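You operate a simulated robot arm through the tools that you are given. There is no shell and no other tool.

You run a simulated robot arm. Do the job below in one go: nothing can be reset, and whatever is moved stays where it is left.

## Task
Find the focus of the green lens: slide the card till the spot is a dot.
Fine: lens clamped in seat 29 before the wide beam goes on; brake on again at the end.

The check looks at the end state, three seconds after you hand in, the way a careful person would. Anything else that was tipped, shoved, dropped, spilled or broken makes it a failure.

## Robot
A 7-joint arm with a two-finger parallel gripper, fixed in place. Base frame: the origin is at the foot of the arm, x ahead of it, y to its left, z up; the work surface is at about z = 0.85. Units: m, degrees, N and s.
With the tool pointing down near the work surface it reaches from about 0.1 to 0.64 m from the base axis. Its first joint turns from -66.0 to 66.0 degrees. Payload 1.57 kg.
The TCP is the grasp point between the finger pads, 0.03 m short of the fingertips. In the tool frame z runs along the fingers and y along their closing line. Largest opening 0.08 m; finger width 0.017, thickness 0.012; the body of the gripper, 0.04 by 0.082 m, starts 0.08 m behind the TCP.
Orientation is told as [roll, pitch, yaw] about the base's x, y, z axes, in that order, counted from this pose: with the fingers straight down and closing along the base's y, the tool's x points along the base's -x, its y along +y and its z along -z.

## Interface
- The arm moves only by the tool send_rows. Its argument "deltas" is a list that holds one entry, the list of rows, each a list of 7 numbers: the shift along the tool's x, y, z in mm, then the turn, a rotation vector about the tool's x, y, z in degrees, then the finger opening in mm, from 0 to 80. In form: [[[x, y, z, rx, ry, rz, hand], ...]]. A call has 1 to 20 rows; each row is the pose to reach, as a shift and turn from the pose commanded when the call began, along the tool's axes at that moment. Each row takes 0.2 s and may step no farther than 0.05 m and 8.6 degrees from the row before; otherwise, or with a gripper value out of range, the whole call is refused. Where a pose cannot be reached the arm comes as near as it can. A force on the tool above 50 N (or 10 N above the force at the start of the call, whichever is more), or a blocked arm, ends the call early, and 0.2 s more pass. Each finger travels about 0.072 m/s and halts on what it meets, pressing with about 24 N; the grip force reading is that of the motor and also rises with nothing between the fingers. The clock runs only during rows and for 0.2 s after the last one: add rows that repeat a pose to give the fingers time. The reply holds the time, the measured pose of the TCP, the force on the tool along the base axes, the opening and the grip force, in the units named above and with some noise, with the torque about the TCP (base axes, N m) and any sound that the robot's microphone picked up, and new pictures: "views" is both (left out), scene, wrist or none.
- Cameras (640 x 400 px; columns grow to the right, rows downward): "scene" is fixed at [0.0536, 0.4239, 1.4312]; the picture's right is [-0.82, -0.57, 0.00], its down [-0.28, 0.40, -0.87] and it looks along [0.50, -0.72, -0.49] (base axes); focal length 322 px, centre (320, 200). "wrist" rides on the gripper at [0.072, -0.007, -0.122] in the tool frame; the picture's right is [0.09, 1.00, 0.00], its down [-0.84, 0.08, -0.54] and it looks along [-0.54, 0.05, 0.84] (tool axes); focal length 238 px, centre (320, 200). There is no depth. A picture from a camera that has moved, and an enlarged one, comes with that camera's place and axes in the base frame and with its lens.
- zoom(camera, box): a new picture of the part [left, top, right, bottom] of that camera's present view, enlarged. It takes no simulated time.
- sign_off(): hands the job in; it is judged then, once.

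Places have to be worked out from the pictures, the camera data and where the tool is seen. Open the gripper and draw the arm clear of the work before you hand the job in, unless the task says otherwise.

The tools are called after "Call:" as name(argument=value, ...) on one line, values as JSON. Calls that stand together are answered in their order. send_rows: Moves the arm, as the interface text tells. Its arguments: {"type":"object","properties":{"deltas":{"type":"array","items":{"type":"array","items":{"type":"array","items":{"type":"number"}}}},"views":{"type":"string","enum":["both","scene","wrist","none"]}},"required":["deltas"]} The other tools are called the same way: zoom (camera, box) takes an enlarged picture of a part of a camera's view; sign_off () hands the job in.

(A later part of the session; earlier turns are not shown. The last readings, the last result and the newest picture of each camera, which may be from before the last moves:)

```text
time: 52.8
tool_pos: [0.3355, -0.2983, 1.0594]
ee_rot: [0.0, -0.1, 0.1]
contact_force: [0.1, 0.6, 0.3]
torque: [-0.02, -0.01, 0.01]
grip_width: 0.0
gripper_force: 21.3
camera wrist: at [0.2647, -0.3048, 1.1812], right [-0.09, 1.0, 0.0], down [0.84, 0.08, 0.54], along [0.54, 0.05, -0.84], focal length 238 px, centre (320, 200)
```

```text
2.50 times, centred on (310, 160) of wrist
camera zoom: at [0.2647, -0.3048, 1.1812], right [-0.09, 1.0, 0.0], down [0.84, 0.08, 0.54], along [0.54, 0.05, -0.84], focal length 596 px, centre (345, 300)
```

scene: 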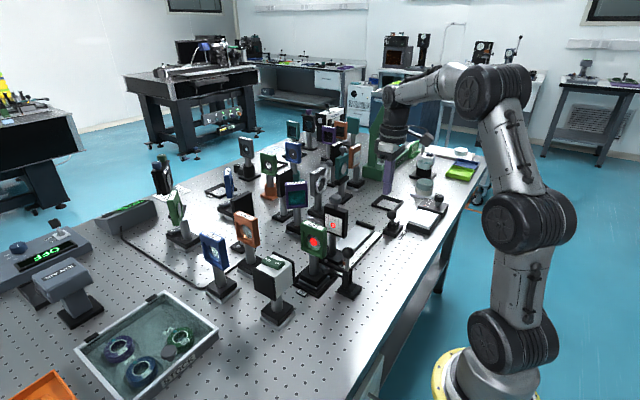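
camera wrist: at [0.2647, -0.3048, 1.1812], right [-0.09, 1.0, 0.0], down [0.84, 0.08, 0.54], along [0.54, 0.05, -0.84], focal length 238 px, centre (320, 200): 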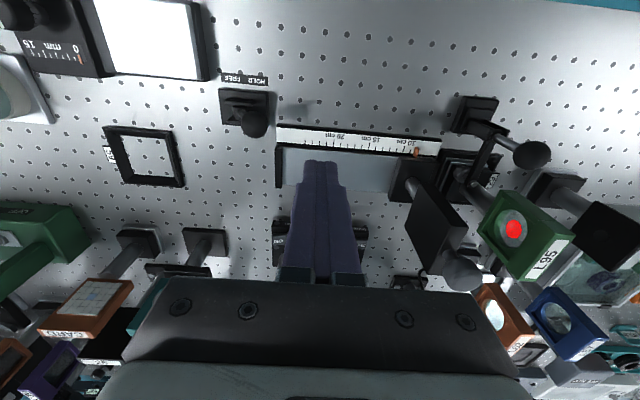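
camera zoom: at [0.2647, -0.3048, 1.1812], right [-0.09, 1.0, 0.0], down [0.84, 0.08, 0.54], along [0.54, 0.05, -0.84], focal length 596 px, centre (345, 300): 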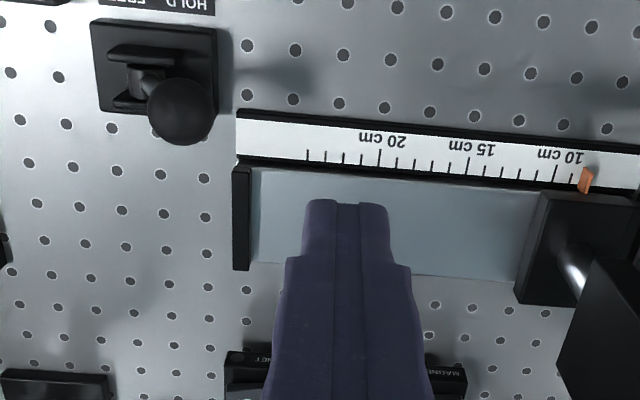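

The brake ball is near (0.341, -0.368, 0.926), leaning toward HOLD on the +y side. I'll lower the closed fingers on its +y side, leaving a gap.

Call:
send_rows(deltas=[[[-2, -10, 20, 0, 0, 0, 0], [-4.3, -18, 45, 0, 0, 0, 0], [-4.3, -24, 70, 0, 0, 0, 0], [-4.3, -27, 90, 0, 0, 0, 0], [-4.3, -27, 103, 0, 0, 0, 0], [-4.3, -27, 109, 0, 0, 0, 0], [-4.3, -27, 109, 0, 0, 0, 0]]], views="both")

Call:
zoom(camera="scene", box=[350, 170, 450, 250])

Call:
zoom(camera="wrist", box=[200, 80, 400, 240])

```text
time: 54.4
tool_pos: [0.3396, -0.3237, 0.9499]
ee_rot: [0.0, 0.0, 0.0]
contact_force: [1.5, -0.5, 0.1]
torque: [0.02, 0.02, 0.02]
grip_width: 0.0
gripper_force: 20.8
camera wrist: at [0.2691, -0.331, 1.072], right [-0.09, 1.0, 0.0], down [0.84, 0.08, 0.54], along [0.54, 0.05, -0.84], focal length 238 px, centre (320, 200)
```

scene: 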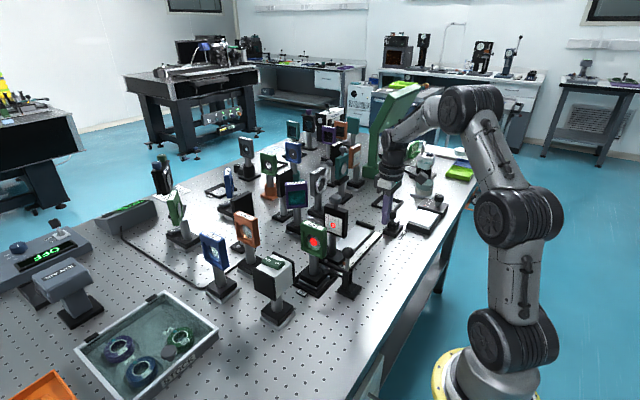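
wrist: 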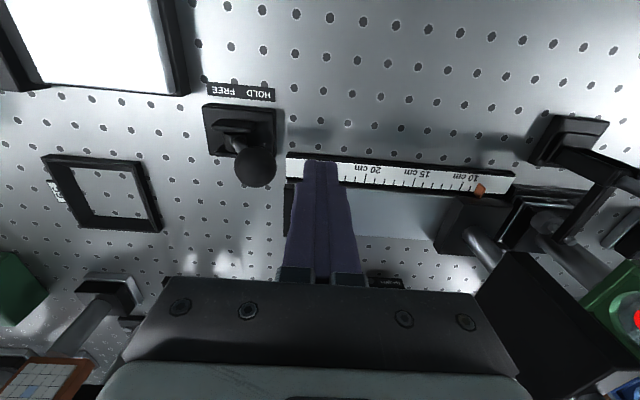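

```text
5.00 times, centred on (400, 210) of scene
camera zoom: at [0.0536, 0.4239, 1.4312], right [-0.82, -0.57, 0.0], down [-0.28, 0.4, -0.87], along [0.5, -0.72, -0.49], focal length 1611 px, centre (-80, 150)
```

zoom: 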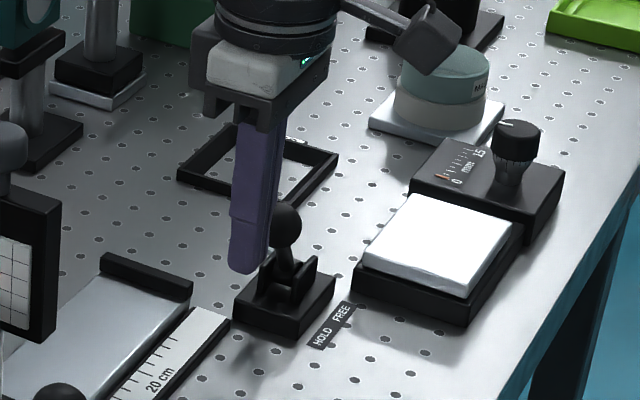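

```text
2.50 times, centred on (300, 160) of wrist
camera zoom: at [0.2691, -0.331, 1.072], right [-0.09, 1.0, 0.0], down [0.84, 0.08, 0.54], along [0.54, 0.05, -0.84], focal length 596 px, centre (370, 300)
```

zoom: 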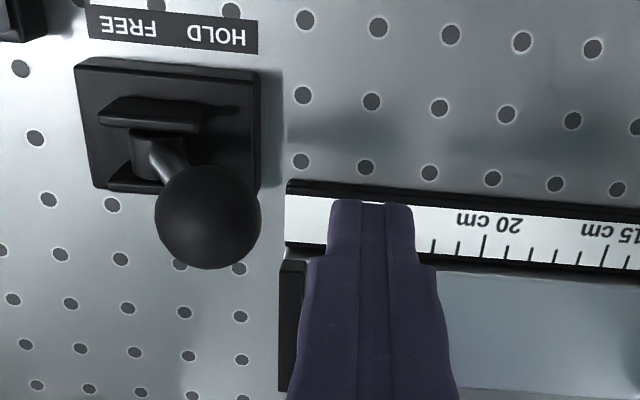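

The ball is at (0.3395, -0.368, 0.928) and the fingers are level with it on the +y side. I'll push it toward FREE (-y) slowly.

Call:
send_rows(deltas=[[[0.5, -8, 0, 0, 0, 0, 0], [1, -15, 0, 0, 0, 0, 0], [1, -20, 0, 0, 0, 0, 0], [1, -25, 0, 0, 0, 0, 0], [1, -30, 0, 0, 0, 0, 0], [1, -35, 0, 0, 0, 0, 0], [1, -40, 0, 0, 0, 0, 0], [1, -45, 0, 0, 0, 0, 0], [1, -50, 0, 0, 0, 0, 0], [1, -55, 0, 0, 0, 0, 0], [1, -55, 0, 0, 0, 0, 0]]], views="both")

Call:
zoom(camera="wrist", box=[200, 80, 400, 240])

```text
time: 56.8
tool_pos: [0.3395, -0.3806, 0.9509]
ee_rot: [0.0, 0.0, 0.0]
contact_force: [0.3, -0.8, -0.1]
torque: [-0.01, 0.0, 0.01]
grip_width: 0.0
gripper_force: 21.0
camera wrist: at [0.268, -0.3864, 1.0729], right [-0.09, 1.0, 0.0], down [0.84, 0.08, 0.54], along [0.54, 0.05, -0.84], focal length 238 px, centre (320, 200)
```

scene: 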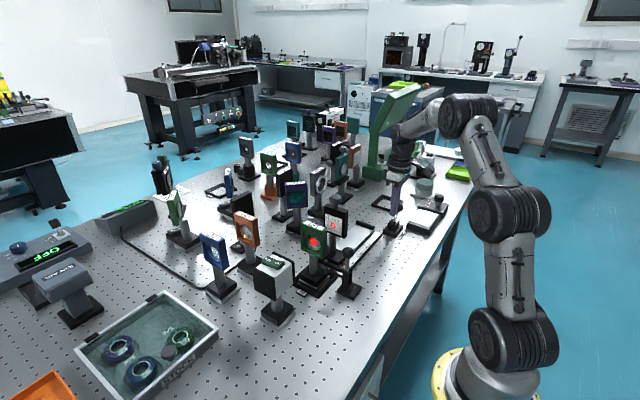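
wrist: 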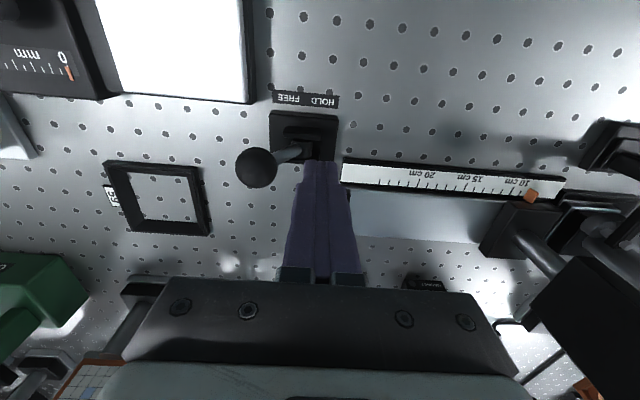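

```text
2.50 times, centred on (300, 160) of wrist
camera zoom: at [0.268, -0.3864, 1.0729], right [-0.09, 1.0, 0.0], down [0.84, 0.08, 0.54], along [0.54, 0.05, -0.84], focal length 596 px, centre (370, 300)
```

zoom: 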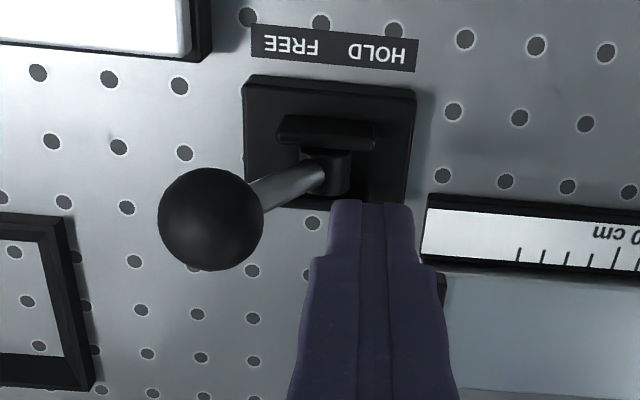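

The brake has flipped to FREE. I'll rise clear, move over the card's top knob at about (0.41, -0.167) and open the fingers.

Call:
send_rows(deltas=[[[0, 8, -15, 0, 0, 0, 0], [0, 10, -45, 0, 0, 0, 0], [0, 20, -80, 0, 0, 0, 0], [0, 40, -115, 0, 0, 0, 20], [-10, 70, -150, 0, 0, 0, 40], [-25, 105, -180, 0, 0, 0, 56], [-40, 140, -185, 0, 0, 0, 56], [-55, 175, -185, 0, 0, 0, 56], [-66, 200, -185, 0, 0, 0, 56], [-70, 212, -185, 0, 0, 0, 56], [-70, 212, -185, 0, 0, 0, 56]]], views="both")

Call:
zoom(camera="wrist", box=[220, 80, 420, 260])

Call:
zoom(camera="scene", box=[280, 140, 420, 260])

```text
time: 59.2
tool_pos: [0.4093, -0.1672, 1.1368]
ee_rot: [0.0, 0.1, 0.0]
contact_force: [-0.8, 0.9, 0.0]
torque: [-0.02, 0.02, 0.0]
grip_width: 0.0557
gripper_force: 0.0
camera wrist: at [0.3379, -0.174, 1.2582], right [-0.09, 1.0, 0.0], down [0.84, 0.08, 0.54], along [0.54, 0.05, -0.84], focal length 238 px, centre (320, 200)
```

scene: 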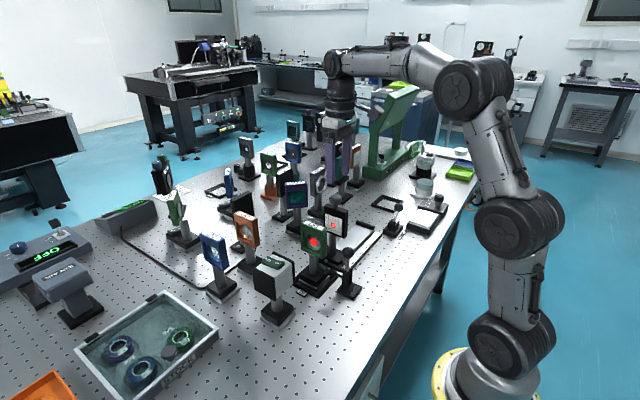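
wrist: 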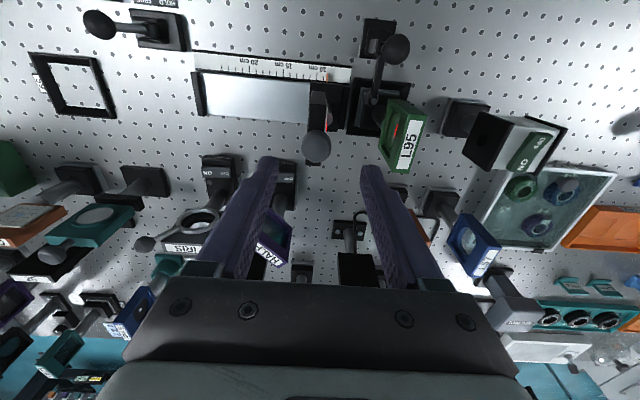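

```text
2.22 times, centred on (320, 170) of wrist
camera zoom: at [0.3379, -0.174, 1.2582], right [-0.09, 1.0, 0.0], down [0.84, 0.08, 0.54], along [0.54, 0.05, -0.84], focal length 530 px, centre (320, 267)
```

zoom: 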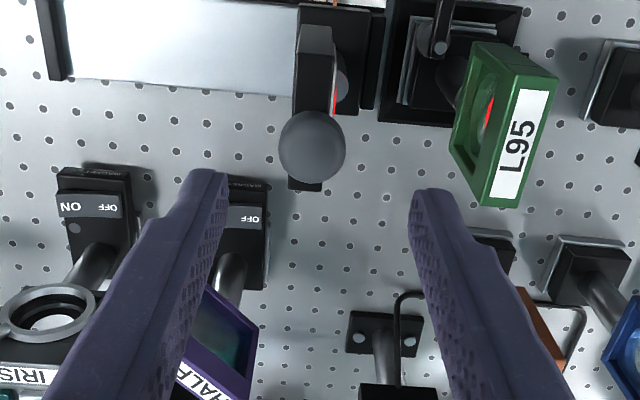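

```text
3.33 times, centred on (350, 200) of scene
camera zoom: at [0.0536, 0.4239, 1.4312], right [-0.82, -0.57, 0.0], down [-0.28, 0.4, -0.87], along [0.5, -0.72, -0.49], focal length 1074 px, centre (220, 200)
```

zoom: 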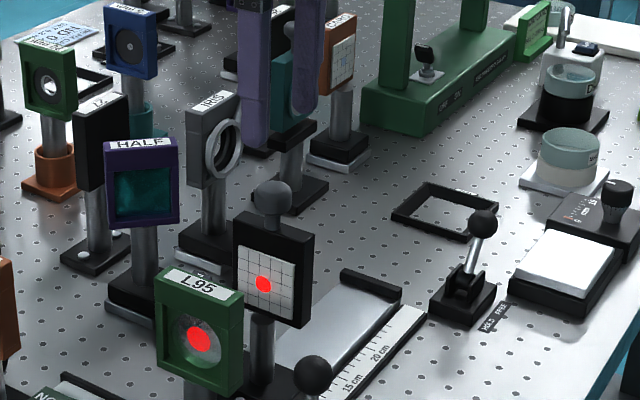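

The knob is at about (0.4146, -0.169, 1.048) with a 27 mm diameter. I'll lower the open fingers around it and close on it, keeping the tips above the grid.

Call:
send_rows(deltas=[[[-3, -1, 15, 0, 0, 0, 56], [-4.7, -2, 35, 0, 0, 0, 56], [-4.7, -2, 55, 0, 0, 0, 56], [-4.7, -2, 72, 0, 0, 0, 56], [-4.7, -2, 82, 0, 0, 0, 56], [-4.7, -2, 85, 0, 0, 0, 56], [-4.7, -2, 85, 0, 0, 0, 44], [-4.7, -2, 85, 0, 0, 0, 34], [-4.7, -2, 85, 0, 0, 0, 20], [-4.7, -2, 85, 0, 0, 0, 20]]], views="both")

Call:
zoom(camera="scene", box=[300, 170, 400, 260])

```text
time: 61.4
tool_pos: [0.4123, -0.1702, 1.0496]
ee_rot: [0.0, -0.1, 0.1]
contact_force: [0.2, -2.0, -1.6]
torque: [-0.06, -0.1, 0.01]
grip_width: 0.0276
gripper_force: 38.4
camera wrist: at [0.3428, -0.1767, 1.1724], right [-0.09, 1.0, 0.0], down [0.84, 0.08, 0.54], along [0.54, 0.05, -0.84], focal length 238 px, centre (320, 200)
```

scene: 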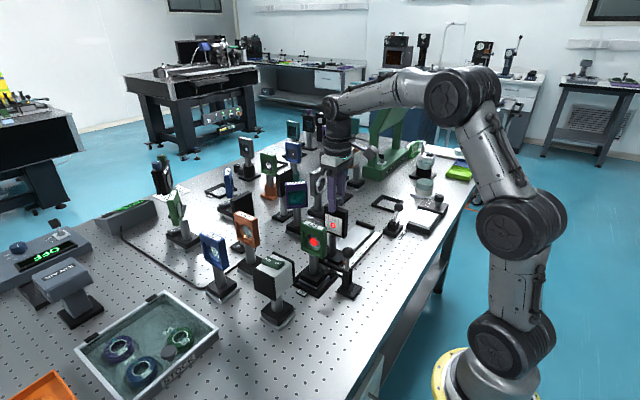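
wrist: 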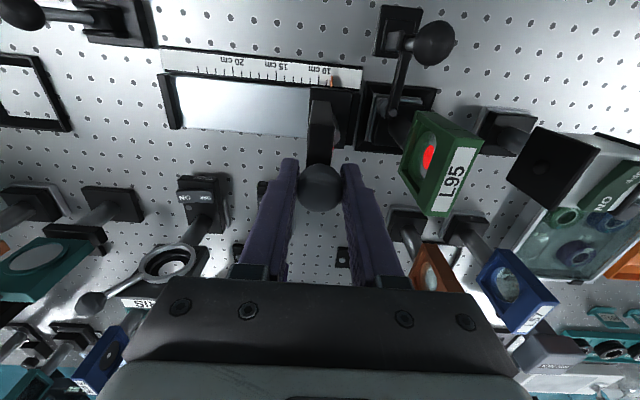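

```text
4.44 times, centred on (350, 215) of scene
camera zoom: at [0.0536, 0.4238, 1.4313], right [-0.82, -0.57, 0.0], down [-0.28, 0.4, -0.87], along [0.5, -0.72, -0.49], focal length 1432 px, centre (187, 133)
```

zoom: 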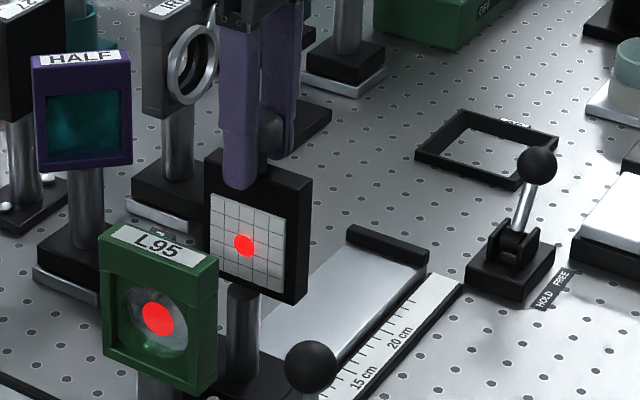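

The knob is gripped at 27.6 mm with almost no stray force, and the spot stays visible. I'll slide the card 25 mm away from the lens and compare the spot.

Call:
send_rows(deltas=[[[0, -4, 0, 0, 0, 0, 20], [0, -9, 0, 0, 0, 0, 20], [0, -15, 0, 0, 0, 0, 20], [0, -21, 0, 0, 0, 0, 20], [0, -25, 0, 0, 0, 0, 20], [0, -25, 0, 0, 0, 0, 20]]], views="scene")

Call:
zoom(camera="scene", box=[320, 195, 360, 240])

Call:
zoom(camera="wrist", box=[220, 30, 380, 150])

```text
time: 62.8
tool_pos: [0.4132, -0.1949, 1.0505]
ee_rot: [-0.1, 0.0, 0.0]
contact_force: [4.4, 0.1, -8.7]
torque: [-0.04, -0.06, 0.01]
grip_width: 0.0274
gripper_force: 38.1
```

scene: 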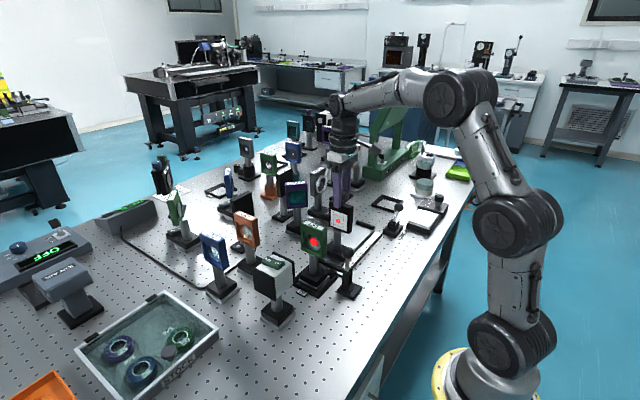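

```text
8.89 times, centred on (340, 218) of scene
camera zoom: at [0.0538, 0.4238, 1.4313], right [-0.82, -0.57, 0.0], down [-0.28, 0.4, -0.87], along [0.5, -0.72, -0.49], focal length 2864 px, centre (142, 44)
```

zoom: 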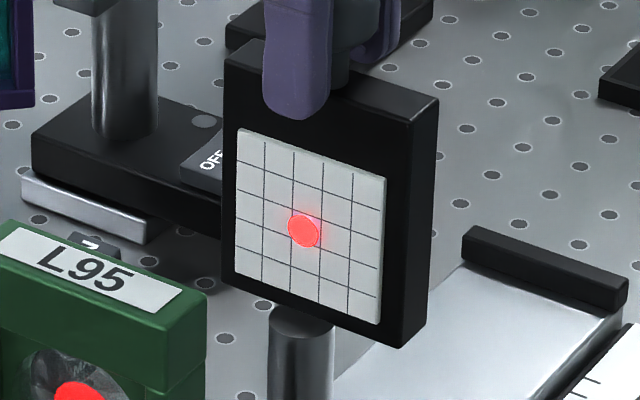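

```text
3.33 times, centred on (300, 90) of wrist
camera zoom: at [0.3428, -0.2015, 1.1724], right [-0.09, 1.0, 0.0], down [0.84, 0.08, 0.54], along [0.54, 0.05, -0.84], focal length 794 px, centre (387, 567)
```

zoom: 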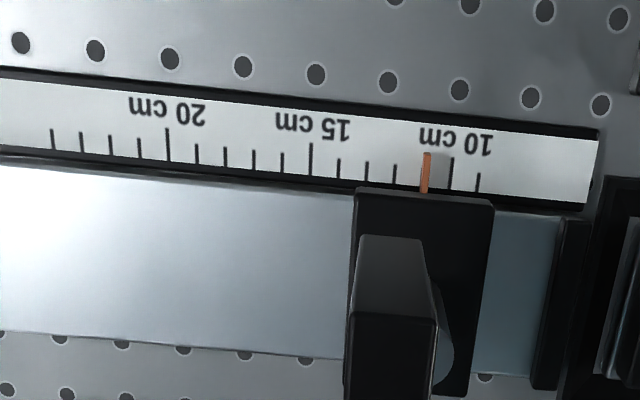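

The spot shrank from about 1.4 to 1.1 grid squares while the pointer moved from ~8.4 to ~10.9 cm, so the focus lies further out. I'll slide another 50 mm.

Call:
send_rows(deltas=[[[0, -6, 0, 0, 0, 0, 20], [0, -14, 0, 0, 0, 0, 20], [0, -22, 0, 0, 0, 0, 20], [0, -30, 0, 0, 0, 0, 20], [0, -38, 0, 0, 0, 0, 20], [0, -45, 0, 0, 0, 0, 20], [0, -50, 0, 0, 0, 0, 20], [0, -50, 0, 0, 0, 0, 20]]], views="scene")

Call:
zoom(camera="scene", box=[325, 185, 370, 230])

Call:
zoom(camera="wrist", box=[220, 30, 380, 150])

```text
time: 64.6
tool_pos: [0.4135, -0.2448, 1.0502]
ee_rot: [0.0, 0.1, -0.1]
contact_force: [-0.1, -1.4, -11.1]
torque: [0.02, 0.11, 0.0]
grip_width: 0.0273
gripper_force: 38.0
```

scene: 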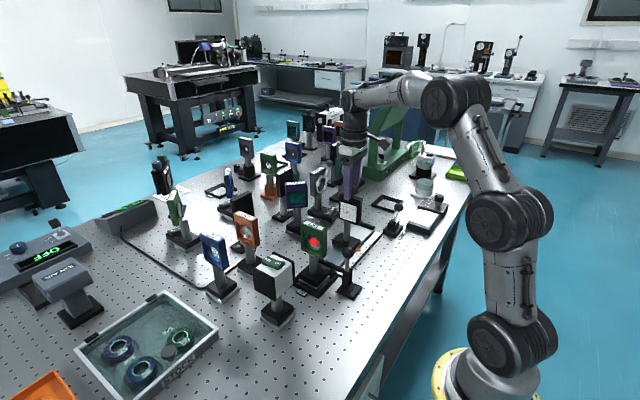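

```text
8.89 times, centred on (348, 208) of scene
camera zoom: at [0.0537, 0.4238, 1.4313], right [-0.82, -0.57, 0.0], down [-0.28, 0.4, -0.87], along [0.5, -0.72, -0.49], focal length 2864 px, centre (76, 133)
```

zoom: 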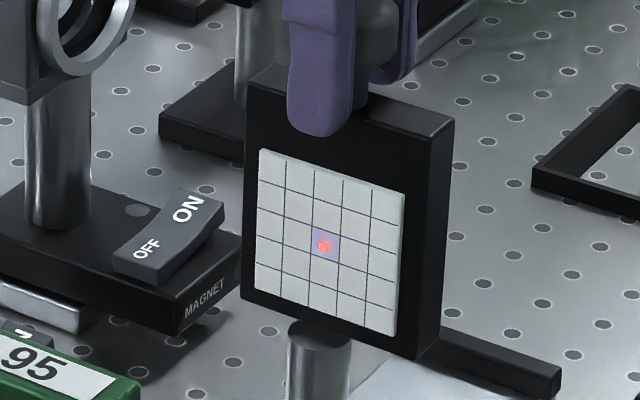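

```text
3.33 times, centred on (300, 90) of wrist
camera zoom: at [0.343, -0.2515, 1.1726], right [-0.09, 1.0, 0.0], down [0.84, 0.08, 0.54], along [0.54, 0.05, -0.84], focal length 794 px, centre (387, 567)
```

zoom: 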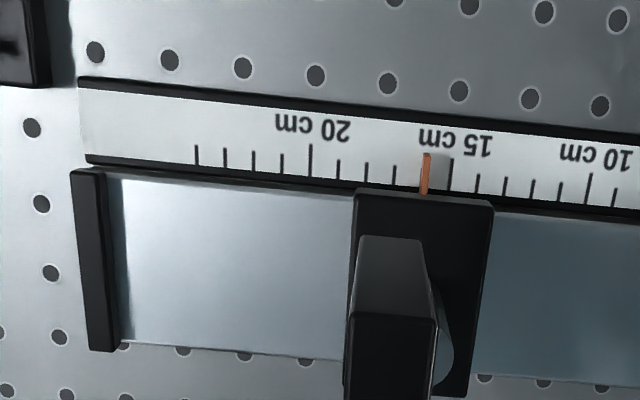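

The pointer reads about 15.9 cm and the spot is about half a square, so extrapolation puts the focus near 20 cm. I'll go on 30 mm, easing the hand 0.6 mm down to relieve the vertical pull.

Call:
send_rows(deltas=[[[0, -5, 0.3, 0, 0, 0, 20], [0, -11, 0.6, 0, 0, 0, 20], [0, -18, 0.6, 0, 0, 0, 20], [0, -25, 0.6, 0, 0, 0, 20], [0, -30, 0.6, 0, 0, 0, 20], [0, -30, 0.6, 0, 0, 0, 20]]], views="scene")

Call:
zoom(camera="scene", box=[330, 180, 375, 225])

Call:
zoom(camera="scene", box=[345, 195, 365, 215])

Call:
zoom(camera="wrist", box=[220, 30, 380, 150])

```text
time: 66.0
tool_pos: [0.4138, -0.2743, 1.0506]
ee_rot: [0.1, 0.0, 0.0]
contact_force: [-1.6, -0.6, -5.2]
torque: [-0.06, 0.23, 0.04]
grip_width: 0.0276
gripper_force: 38.0
```

scene: 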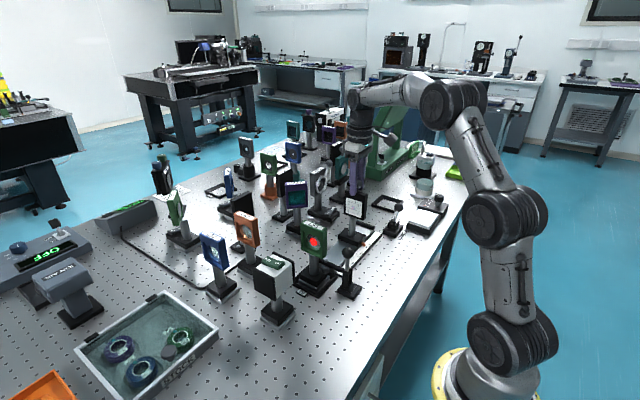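

```text
8.89 times, centred on (352, 202) of scene
camera zoom: at [0.0536, 0.4239, 1.4313], right [-0.82, -0.57, 0.0], down [-0.28, 0.4, -0.87], along [0.5, -0.72, -0.49], focal length 2864 px, centre (31, 178)
```

zoom: 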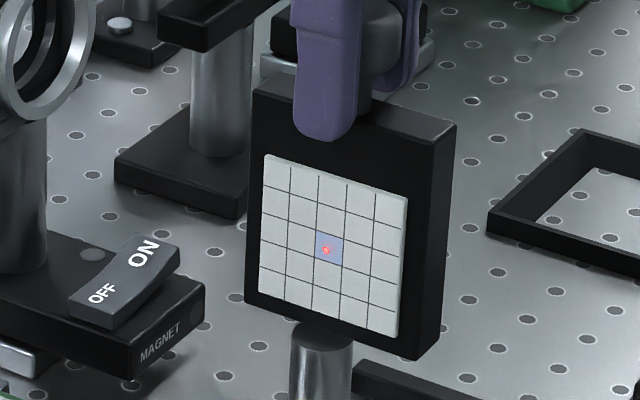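

```text
16.00 times, centred on (355, 205) of scene
camera zoom: at [0.0536, 0.4239, 1.4313], right [-0.82, -0.57, 0.0], down [-0.28, 0.4, -0.87], along [0.5, -0.72, -0.49], focal length 5155 px, centre (-240, 120)
```

zoom: 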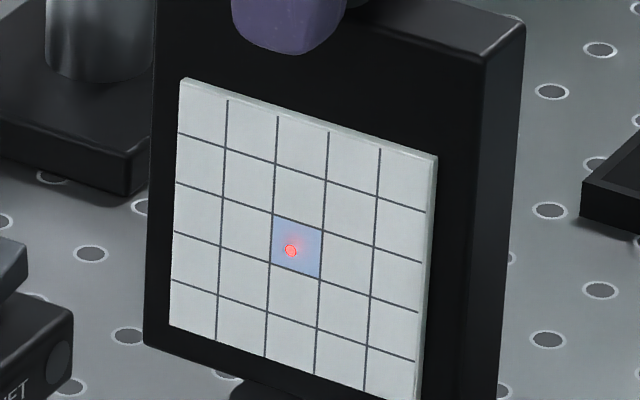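

```text
3.33 times, centred on (300, 90) of wrist
camera zoom: at [0.3426, -0.2813, 1.1725], right [-0.09, 1.0, 0.0], down [0.84, 0.08, 0.54], along [0.54, 0.05, -0.84], focal length 794 px, centre (387, 567)
```

zoom: 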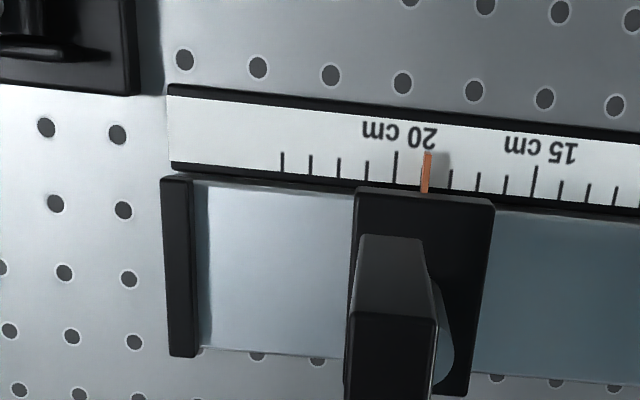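

The pointer is at about 18.9 cm and the spot is small. I'll zoom tightly to measure its diameter.

Call:
zoom(camera="scene", box=[350, 200, 358, 205])

Call:
zoom(camera="scene", box=[349, 203, 357, 208])

```text
16.00 times, centred on (354, 202) of scene
camera zoom: at [0.0536, 0.4239, 1.4313], right [-0.82, -0.57, 0.0], down [-0.28, 0.4, -0.87], along [0.5, -0.72, -0.49], focal length 5155 px, centre (-224, 160)
```

zoom: 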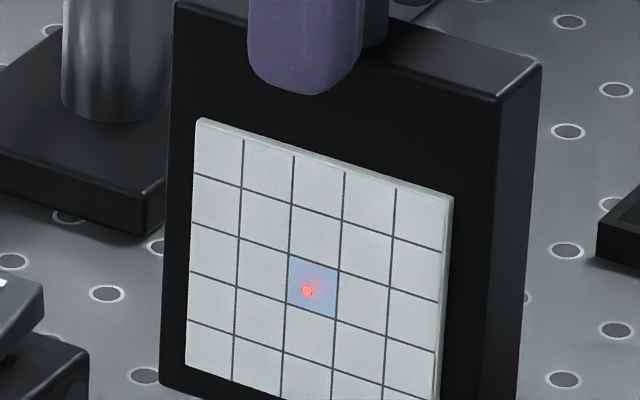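

```text
16.00 times, centred on (353, 206) of scene
camera zoom: at [0.0536, 0.4239, 1.4313], right [-0.82, -0.57, 0.0], down [-0.28, 0.4, -0.87], along [0.5, -0.72, -0.49], focal length 5155 px, centre (-208, 112)
```

zoom: 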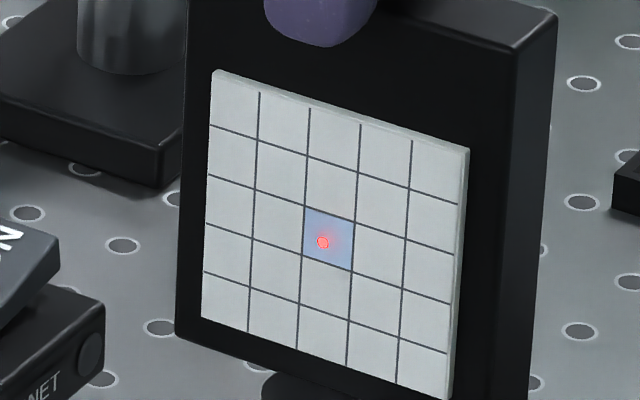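

At 18.9 cm the spot is about 12 px at 16x, a quarter of a square. I'll move on 8 mm and compare at the same zoom.

Call:
send_rows(deltas=[[[0, -3, 0.2, 0, 0, 0, 20], [0, -6, 0.3, 0, 0, 0, 20], [0, -8, 0.3, 0, 0, 0, 20], [0, -8, 0.3, 0, 0, 0, 20]]], views="none")

Call:
zoom(camera="scene", box=[345, 192, 365, 212])

Call:
zoom(camera="wrist", box=[260, 30, 380, 110])

```text
time: 67.0
tool_pos: [0.4131, -0.2825, 1.0507]
ee_rot: [-0.1, -0.1, 0.0]
contact_force: [-1.1, 0.7, 1.3]
torque: [0.1, 0.17, 0.03]
grip_width: 0.0275
gripper_force: 38.3
```

```text
16.00 times, centred on (355, 202) of scene
camera zoom: at [0.0535, 0.4239, 1.4312], right [-0.82, -0.57, 0.0], down [-0.28, 0.4, -0.87], along [0.5, -0.72, -0.49], focal length 5155 px, centre (-240, 168)
```

zoom: 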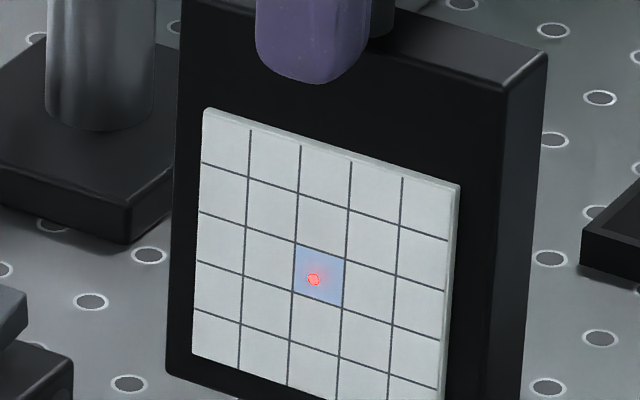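

```text
5.00 times, centred on (320, 70) of wrist
camera zoom: at [0.3425, -0.2893, 1.1724], right [-0.09, 1.0, 0.0], down [0.84, 0.08, 0.54], along [0.54, 0.05, -0.84], focal length 1192 px, centre (320, 850)
```

zoom: 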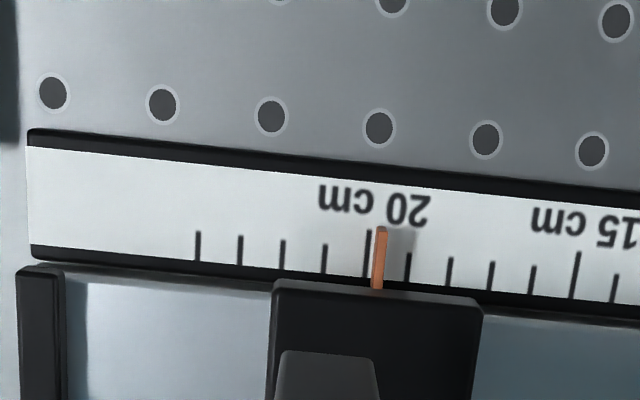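

The spot is about the same size at 19.7 cm. I'll go another 8 mm to see whether it shrinks or grows.

Call:
send_rows(deltas=[[[0, -3, 0, 0, 0, 0, 20], [0, -6, 0, 0, 0, 0, 20], [0, -8, 0, 0, 0, 0, 20], [0, -8, 0, 0, 0, 0, 20]]], views="none")

Call:
zoom(camera="scene", box=[345, 190, 365, 210])

Call:
zoom(camera="wrist", box=[260, 30, 380, 110])

```text
time: 68.0
tool_pos: [0.4139, -0.291, 1.05]
ee_rot: [-0.1, -0.2, -0.1]
contact_force: [-0.9, 1.5, 3.6]
torque: [0.03, 0.02, 0.01]
grip_width: 0.0275
gripper_force: 38.1
```

```text
16.00 times, centred on (355, 200) of scene
camera zoom: at [0.0535, 0.424, 1.4312], right [-0.82, -0.57, 0.0], down [-0.28, 0.4, -0.87], along [0.5, -0.72, -0.49], focal length 5155 px, centre (-240, 200)
```

zoom: 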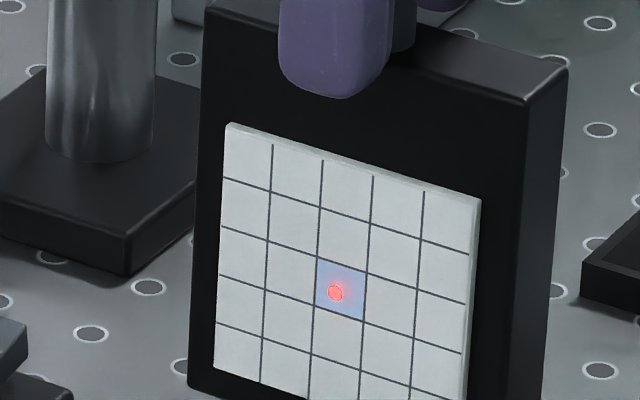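

```text
5.00 times, centred on (320, 70) of wrist
camera zoom: at [0.3426, -0.2971, 1.1724], right [-0.09, 1.0, 0.0], down [0.84, 0.08, 0.54], along [0.54, 0.05, -0.84], focal length 1192 px, centre (320, 850)
```

zoom: 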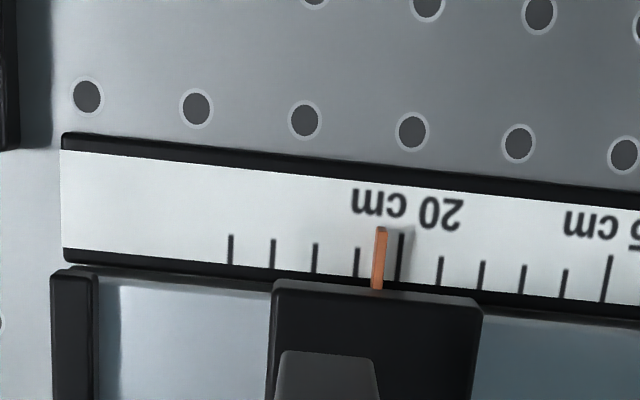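

At 20.5 cm it has grown to about 16 px, so the focus is behind me. I'll step back to about 18.0 cm and measure there.

Call:
send_rows(deltas=[[[0, 5, 0, 0, 0, 0, 20], [0, 11, -0.2, 0, 0, 0, 20], [0, 17, -0.2, 0, 0, 0, 20], [0, 22, -0.2, 0, 0, 0, 20], [0, 25, -0.2, 0, 0, 0, 20], [0, 25, -0.2, 0, 0, 0, 20]]], views="none")

Call:
zoom(camera="scene", box=[342, 194, 362, 214])

Call:
zoom(camera="wrist", box=[260, 30, 380, 110])

```text
time: 69.4
tool_pos: [0.4134, -0.2652, 1.051]
ee_rot: [0.0, 0.1, 0.0]
contact_force: [-1.4, -0.2, 8.1]
torque: [0.03, -0.08, -0.04]
grip_width: 0.0274
gripper_force: 38.3
```

```text
16.00 times, centred on (352, 204) of scene
camera zoom: at [0.0534, 0.424, 1.4312], right [-0.82, -0.57, 0.0], down [-0.28, 0.4, -0.87], along [0.5, -0.72, -0.49], focal length 5155 px, centre (-192, 136)
```

zoom: 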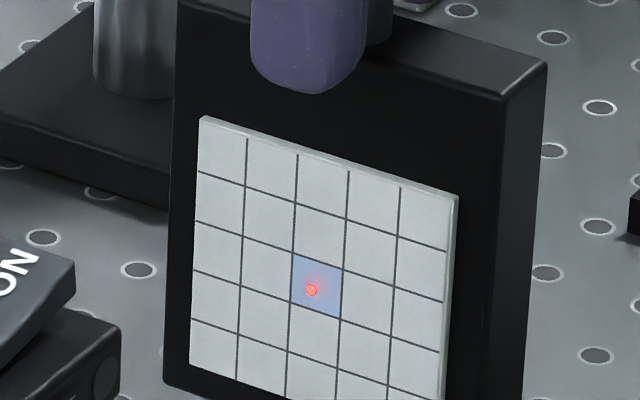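

```text
5.00 times, centred on (320, 70) of wrist
camera zoom: at [0.3427, -0.2717, 1.1725], right [-0.09, 1.0, 0.0], down [0.84, 0.08, 0.54], along [0.54, 0.05, -0.84], focal length 1192 px, centre (320, 850)
```

zoom: 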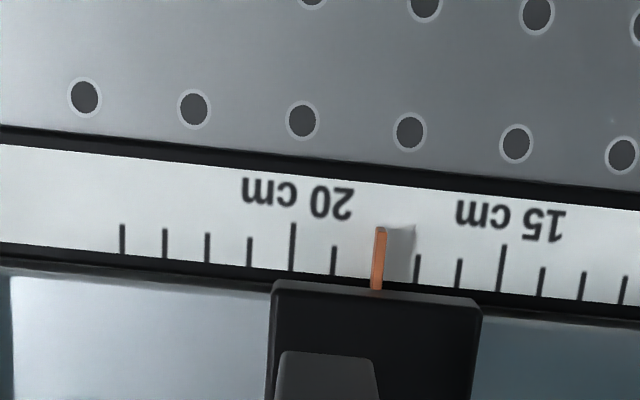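

At 18.0 cm it is about 13 px, so the size is nearly flat from 18 to 19.7 cm. I'll bracket the focus with points clearly on the far side, beginning at about 21.5 cm.

Call:
send_rows(deltas=[[[0, -6, 0, 0, 0, 0, 20], [0, -13, -0.2, 0, 0, 0, 20], [0, -20, -0.3, 0, 0, 0, 20], [0, -27, -0.3, 0, 0, 0, 20], [0, -33, -0.3, 0, 0, 0, 20], [0, -35, -0.3, 0, 0, 0, 20], [0, -35, -0.3, 0, 0, 0, 20]]], views="none")

Call:
zoom(camera="scene", box=[346, 188, 366, 208])

Call:
zoom(camera="wrist", box=[260, 30, 380, 110])

```text
time: 71.0
tool_pos: [0.414, -0.3008, 1.0505]
ee_rot: [0.1, -0.1, 0.0]
contact_force: [1.1, 0.0, 6.5]
torque: [-0.03, 0.11, 0.01]
grip_width: 0.0276
gripper_force: 37.3
```

```text
16.00 times, centred on (356, 198) of scene
camera zoom: at [0.0535, 0.424, 1.4312], right [-0.82, -0.57, 0.0], down [-0.28, 0.4, -0.87], along [0.5, -0.72, -0.49], focal length 5155 px, centre (-256, 232)
```

zoom: 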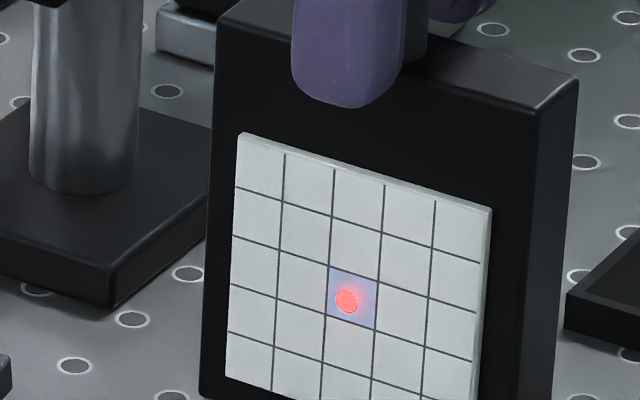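

```text
5.00 times, centred on (320, 70) of wrist
camera zoom: at [0.3426, -0.3071, 1.1724], right [-0.09, 1.0, 0.0], down [0.84, 0.08, 0.54], along [0.54, 0.05, -0.84], focal length 1192 px, centre (320, 850)
```

zoom: 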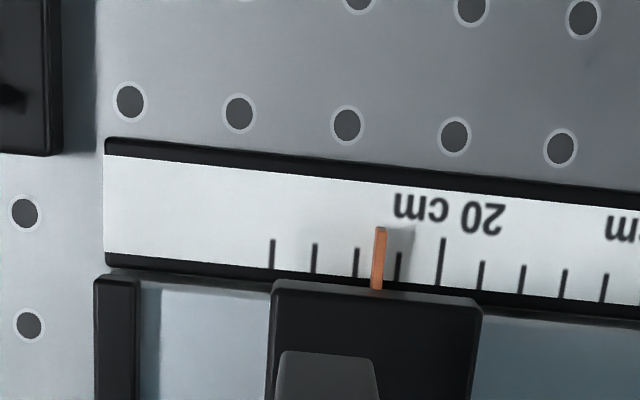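

At 21.45 cm the spot is about 25 px, so it's growing clearly on the far side. Now I'll take matching near-side points at the same 16x zoom, starting at about 17.2 cm.

Call:
send_rows(deltas=[[[0, 6, 0, 0, 0, 0, 20], [0, 13, 0.2, 0, 0, 0, 20], [0, 20, 0.2, 0, 0, 0, 20], [0, 27, 0.2, 0, 0, 0, 20], [0, 34, 0.2, 0, 0, 0, 20], [0, 40, 0.2, 0, 0, 0, 20], [0, 42.5, 0.2, 0, 0, 0, 20], [0, 42.5, 0.2, 0, 0, 0, 20]]], views="none")

Call:
zoom(camera="scene", box=[340, 196, 360, 216])

Call:
zoom(camera="wrist", box=[260, 30, 380, 110])

```text
time: 72.8
tool_pos: [0.4142, -0.2569, 1.0505]
ee_rot: [0.1, 0.0, 0.0]
contact_force: [1.6, -0.5, 6.6]
torque: [-0.05, -0.11, -0.06]
grip_width: 0.0274
gripper_force: 37.7
```

```text
16.00 times, centred on (350, 206) of scene
camera zoom: at [0.0535, 0.424, 1.4312], right [-0.82, -0.57, 0.0], down [-0.28, 0.4, -0.87], along [0.5, -0.72, -0.49], focal length 5155 px, centre (-160, 104)
```

zoom: 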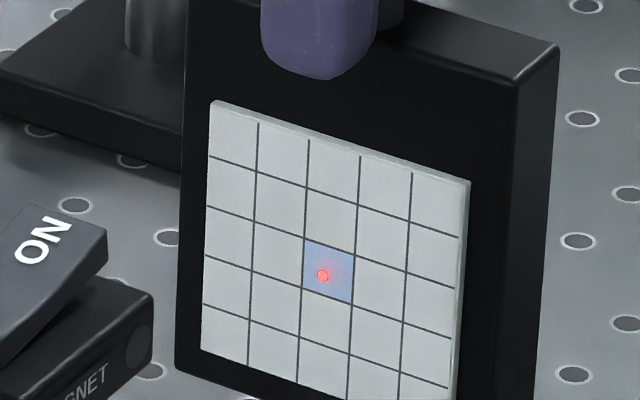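

```text
5.00 times, centred on (320, 70) of wrist
camera zoom: at [0.3427, -0.2645, 1.1724], right [-0.09, 1.0, 0.0], down [0.84, 0.08, 0.54], along [0.54, 0.05, -0.84], focal length 1192 px, centre (320, 850)
```

zoom: 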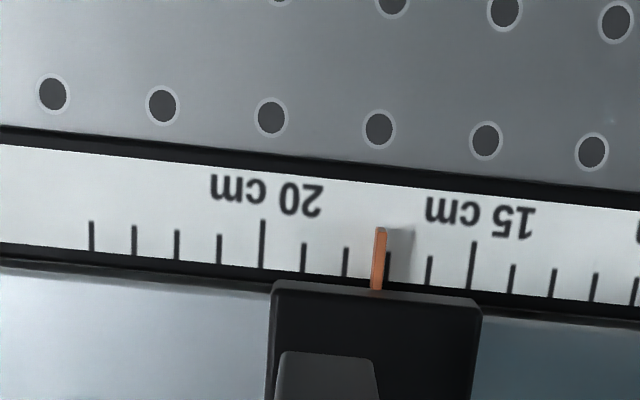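

At 17.2 cm the spot is still about 13 px, the minimum size. I'll check 16.4 cm and then 15.9 cm.

Call:
send_rows(deltas=[[[0, 3, 0, 0, 0, 0, 20], [0, 6, 0.2, 0, 0, 0, 20], [0, 8, 0.2, 0, 0, 0, 20], [0, 8, 0.2, 0, 0, 0, 20]]], views="none")

Call:
zoom(camera="scene", box=[338, 198, 358, 218])

Call:
zoom(camera="wrist", box=[260, 30, 380, 110])

```text
time: 73.8
tool_pos: [0.4137, -0.2494, 1.0509]
ee_rot: [-0.1, -0.2, -0.1]
contact_force: [1.0, 1.0, 12.9]
torque: [-0.04, 0.35, 0.05]
grip_width: 0.0275
gripper_force: 38.5
```

```text
16.00 times, centred on (348, 208) of scene
camera zoom: at [0.0535, 0.424, 1.4312], right [-0.82, -0.57, 0.0], down [-0.28, 0.4, -0.87], along [0.5, -0.72, -0.49], focal length 5155 px, centre (-128, 72)
```

zoom: 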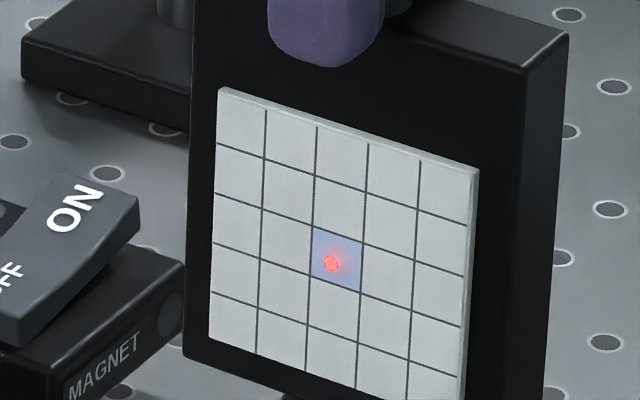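

```text
5.00 times, centred on (320, 70) of wrist
camera zoom: at [0.3425, -0.2565, 1.1723], right [-0.09, 1.0, 0.0], down [0.84, 0.08, 0.54], along [0.54, 0.05, -0.84], focal length 1192 px, centre (320, 850)
```

zoom: 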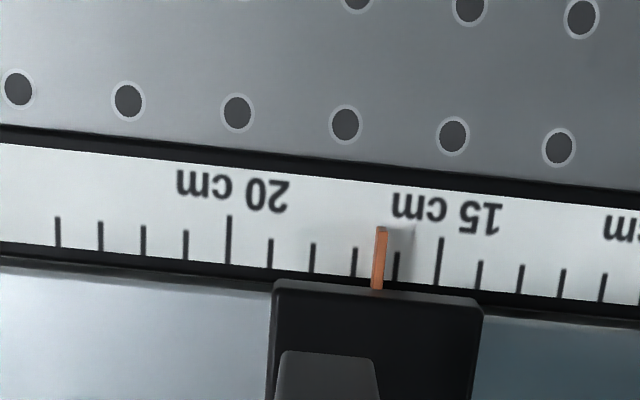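

At 16.4 cm it is about 16 px, matching the 20.5 cm size, which suggests the centre is near 18.45 cm. I'll check 15.45 cm, which should match 21.45 cm, and relieve the upward force a little.

Call:
send_rows(deltas=[[[0, 3, -0.3, 0, 0, 0, 20], [0, 7, -0.6, 0, 0, 0, 20], [0, 9.5, -0.6, 0, 0, 0, 20], [0, 9.5, -0.6, 0, 0, 0, 20]]], views="none")

Call:
zoom(camera="scene", box=[337, 200, 357, 220])

Call:
zoom(camera="wrist", box=[260, 30, 380, 110])

```text
time: 74.8
tool_pos: [0.4136, -0.2393, 1.0498]
ee_rot: [0.0, 0.0, -0.1]
contact_force: [3.3, -0.9, 6.4]
torque: [-0.01, -0.24, -0.09]
grip_width: 0.0274
gripper_force: 37.9
```

```text
16.00 times, centred on (347, 210) of scene
camera zoom: at [0.0536, 0.424, 1.4312], right [-0.82, -0.57, 0.0], down [-0.28, 0.4, -0.87], along [0.5, -0.72, -0.49], focal length 5155 px, centre (-112, 40)
```

zoom: 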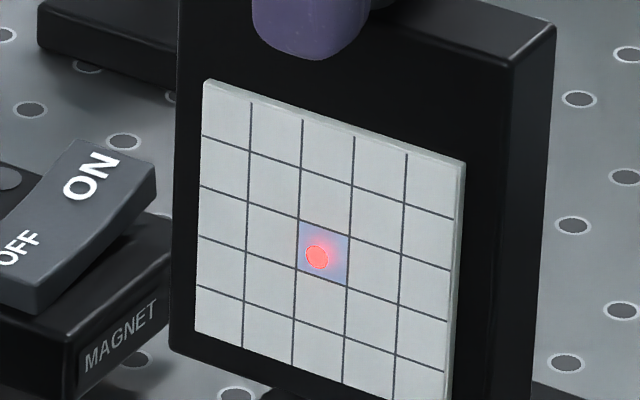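

```text
5.00 times, centred on (320, 70) of wrist
camera zoom: at [0.3426, -0.2464, 1.1723], right [-0.09, 1.0, 0.0], down [0.84, 0.08, 0.54], along [0.54, 0.05, -0.84], focal length 1192 px, centre (320, 850)
```

zoom: 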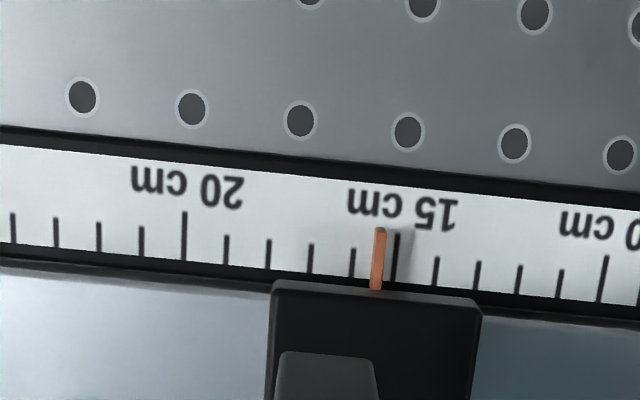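

At 15.4 cm it is about 24×27 px, matching 21.45 cm, so both pairs give a centre near 18.4 cm. I'll take one more pair further out (13.4 / 23.4 cm) to refine this.

Call:
send_rows(deltas=[[[0, 5, -0.1, 0, 0, 0, 20], [0, 11, -0.3, 0, 0, 0, 20], [0, 17, -0.3, 0, 0, 0, 20], [0, 20, -0.3, 0, 0, 0, 20], [0, 20, -0.3, 0, 0, 0, 20]]], views="none")

Call:
zoom(camera="scene", box=[334, 203, 354, 223])

Call:
zoom(camera="wrist", box=[260, 30, 380, 110])

```text
time: 76.0
tool_pos: [0.4141, -0.2204, 1.0511]
ee_rot: [0.1, 0.1, 0.0]
contact_force: [4.4, -0.3, -1.2]
torque: [0.02, -0.27, -0.04]
grip_width: 0.0275
gripper_force: 38.2
```

```text
16.00 times, centred on (344, 213) of scene
camera zoom: at [0.0537, 0.4239, 1.4312], right [-0.82, -0.57, 0.0], down [-0.28, 0.4, -0.87], along [0.5, -0.72, -0.49], focal length 5155 px, centre (-64, -8)
```

zoom: 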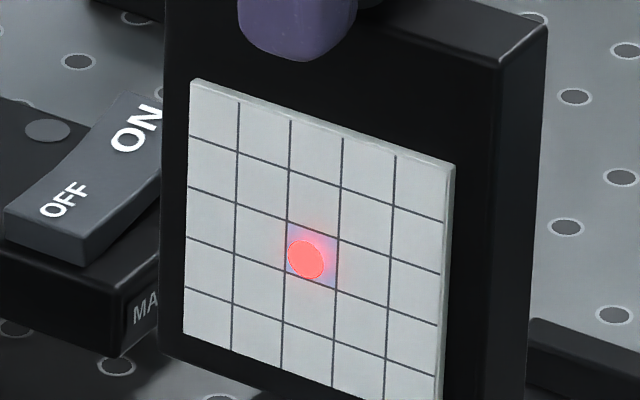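

```text
5.00 times, centred on (320, 70) of wrist
camera zoom: at [0.3429, -0.227, 1.1725], right [-0.09, 1.0, 0.0], down [0.84, 0.08, 0.54], along [0.54, 0.05, -0.84], focal length 1192 px, centre (320, 850)
```

zoom: 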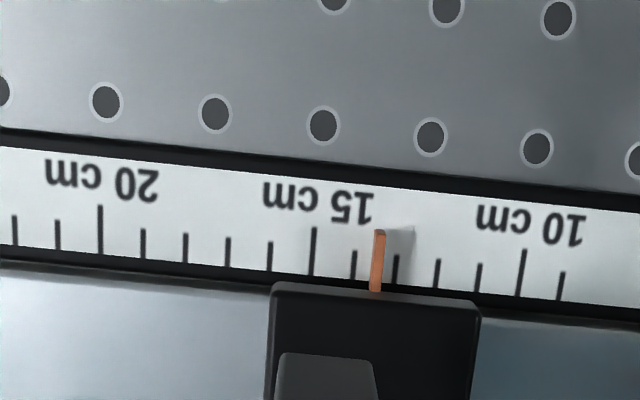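

At 13.45 cm the spot is about 38 px wide, 0.75 of a square. Now the far partner at about 23.4 cm.

Call:
send_rows(deltas=[[[0, -6, 0, 0, 0, 0, 20], [0, -14, 0, 0, 0, 0, 20], [0, -22, 0, 0, 0, 0, 20], [0, -30, 0, 0, 0, 0, 20], [0, -38, 0, 0, 0, 0, 20], [0, -46, 0.1, 0, 0, 0, 20], [0, -54, 0.2, 0, 0, 0, 20], [0, -62, 0.2, 0, 0, 0, 20], [0, -70, 0.2, 0, 0, 0, 20], [0, -78, 0.2, 0, 0, 0, 20], [0, -86, 0.2, 0, 0, 0, 20], [0, -94, 0.2, 0, 0, 0, 20], [0, -99.5, 0.2, 0, 0, 0, 20], [0, -99.5, 0.2, 0, 0, 0, 20]]], views="none")

Call:
zoom(camera="scene", box=[348, 184, 368, 204])

Call:
zoom(camera="wrist", box=[260, 30, 380, 110])

```text
time: 79.0
tool_pos: [0.4143, -0.3199, 1.0497]
ee_rot: [0.1, 0.0, -0.1]
contact_force: [-0.8, -1.2, -6.4]
torque: [0.05, 0.08, 0.06]
grip_width: 0.0274
gripper_force: 38.2
```

```text
16.00 times, centred on (358, 194) of scene
camera zoom: at [0.0537, 0.4238, 1.4313], right [-0.82, -0.57, 0.0], down [-0.28, 0.4, -0.87], along [0.5, -0.72, -0.49], focal length 5155 px, centre (-288, 296)
```

zoom: 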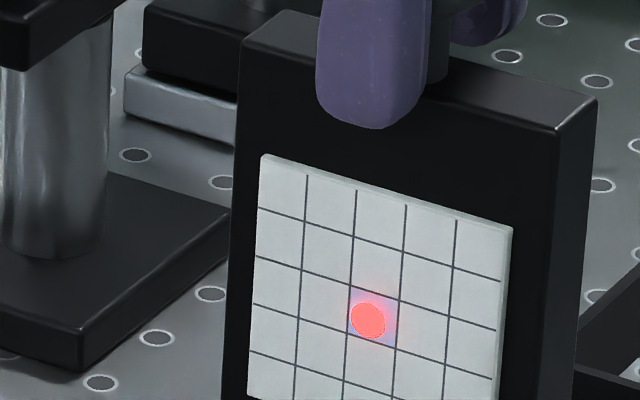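

```text
5.00 times, centred on (320, 70) of wrist
camera zoom: at [0.3427, -0.327, 1.1724], right [-0.09, 1.0, 0.0], down [0.84, 0.08, 0.54], along [0.54, 0.05, -0.84], focal length 1192 px, centre (320, 850)
```

zoom: 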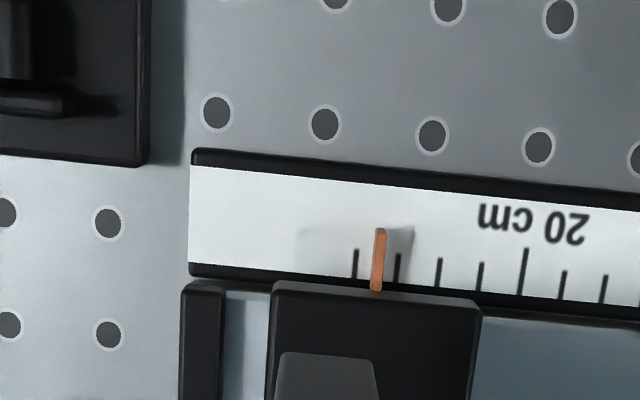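

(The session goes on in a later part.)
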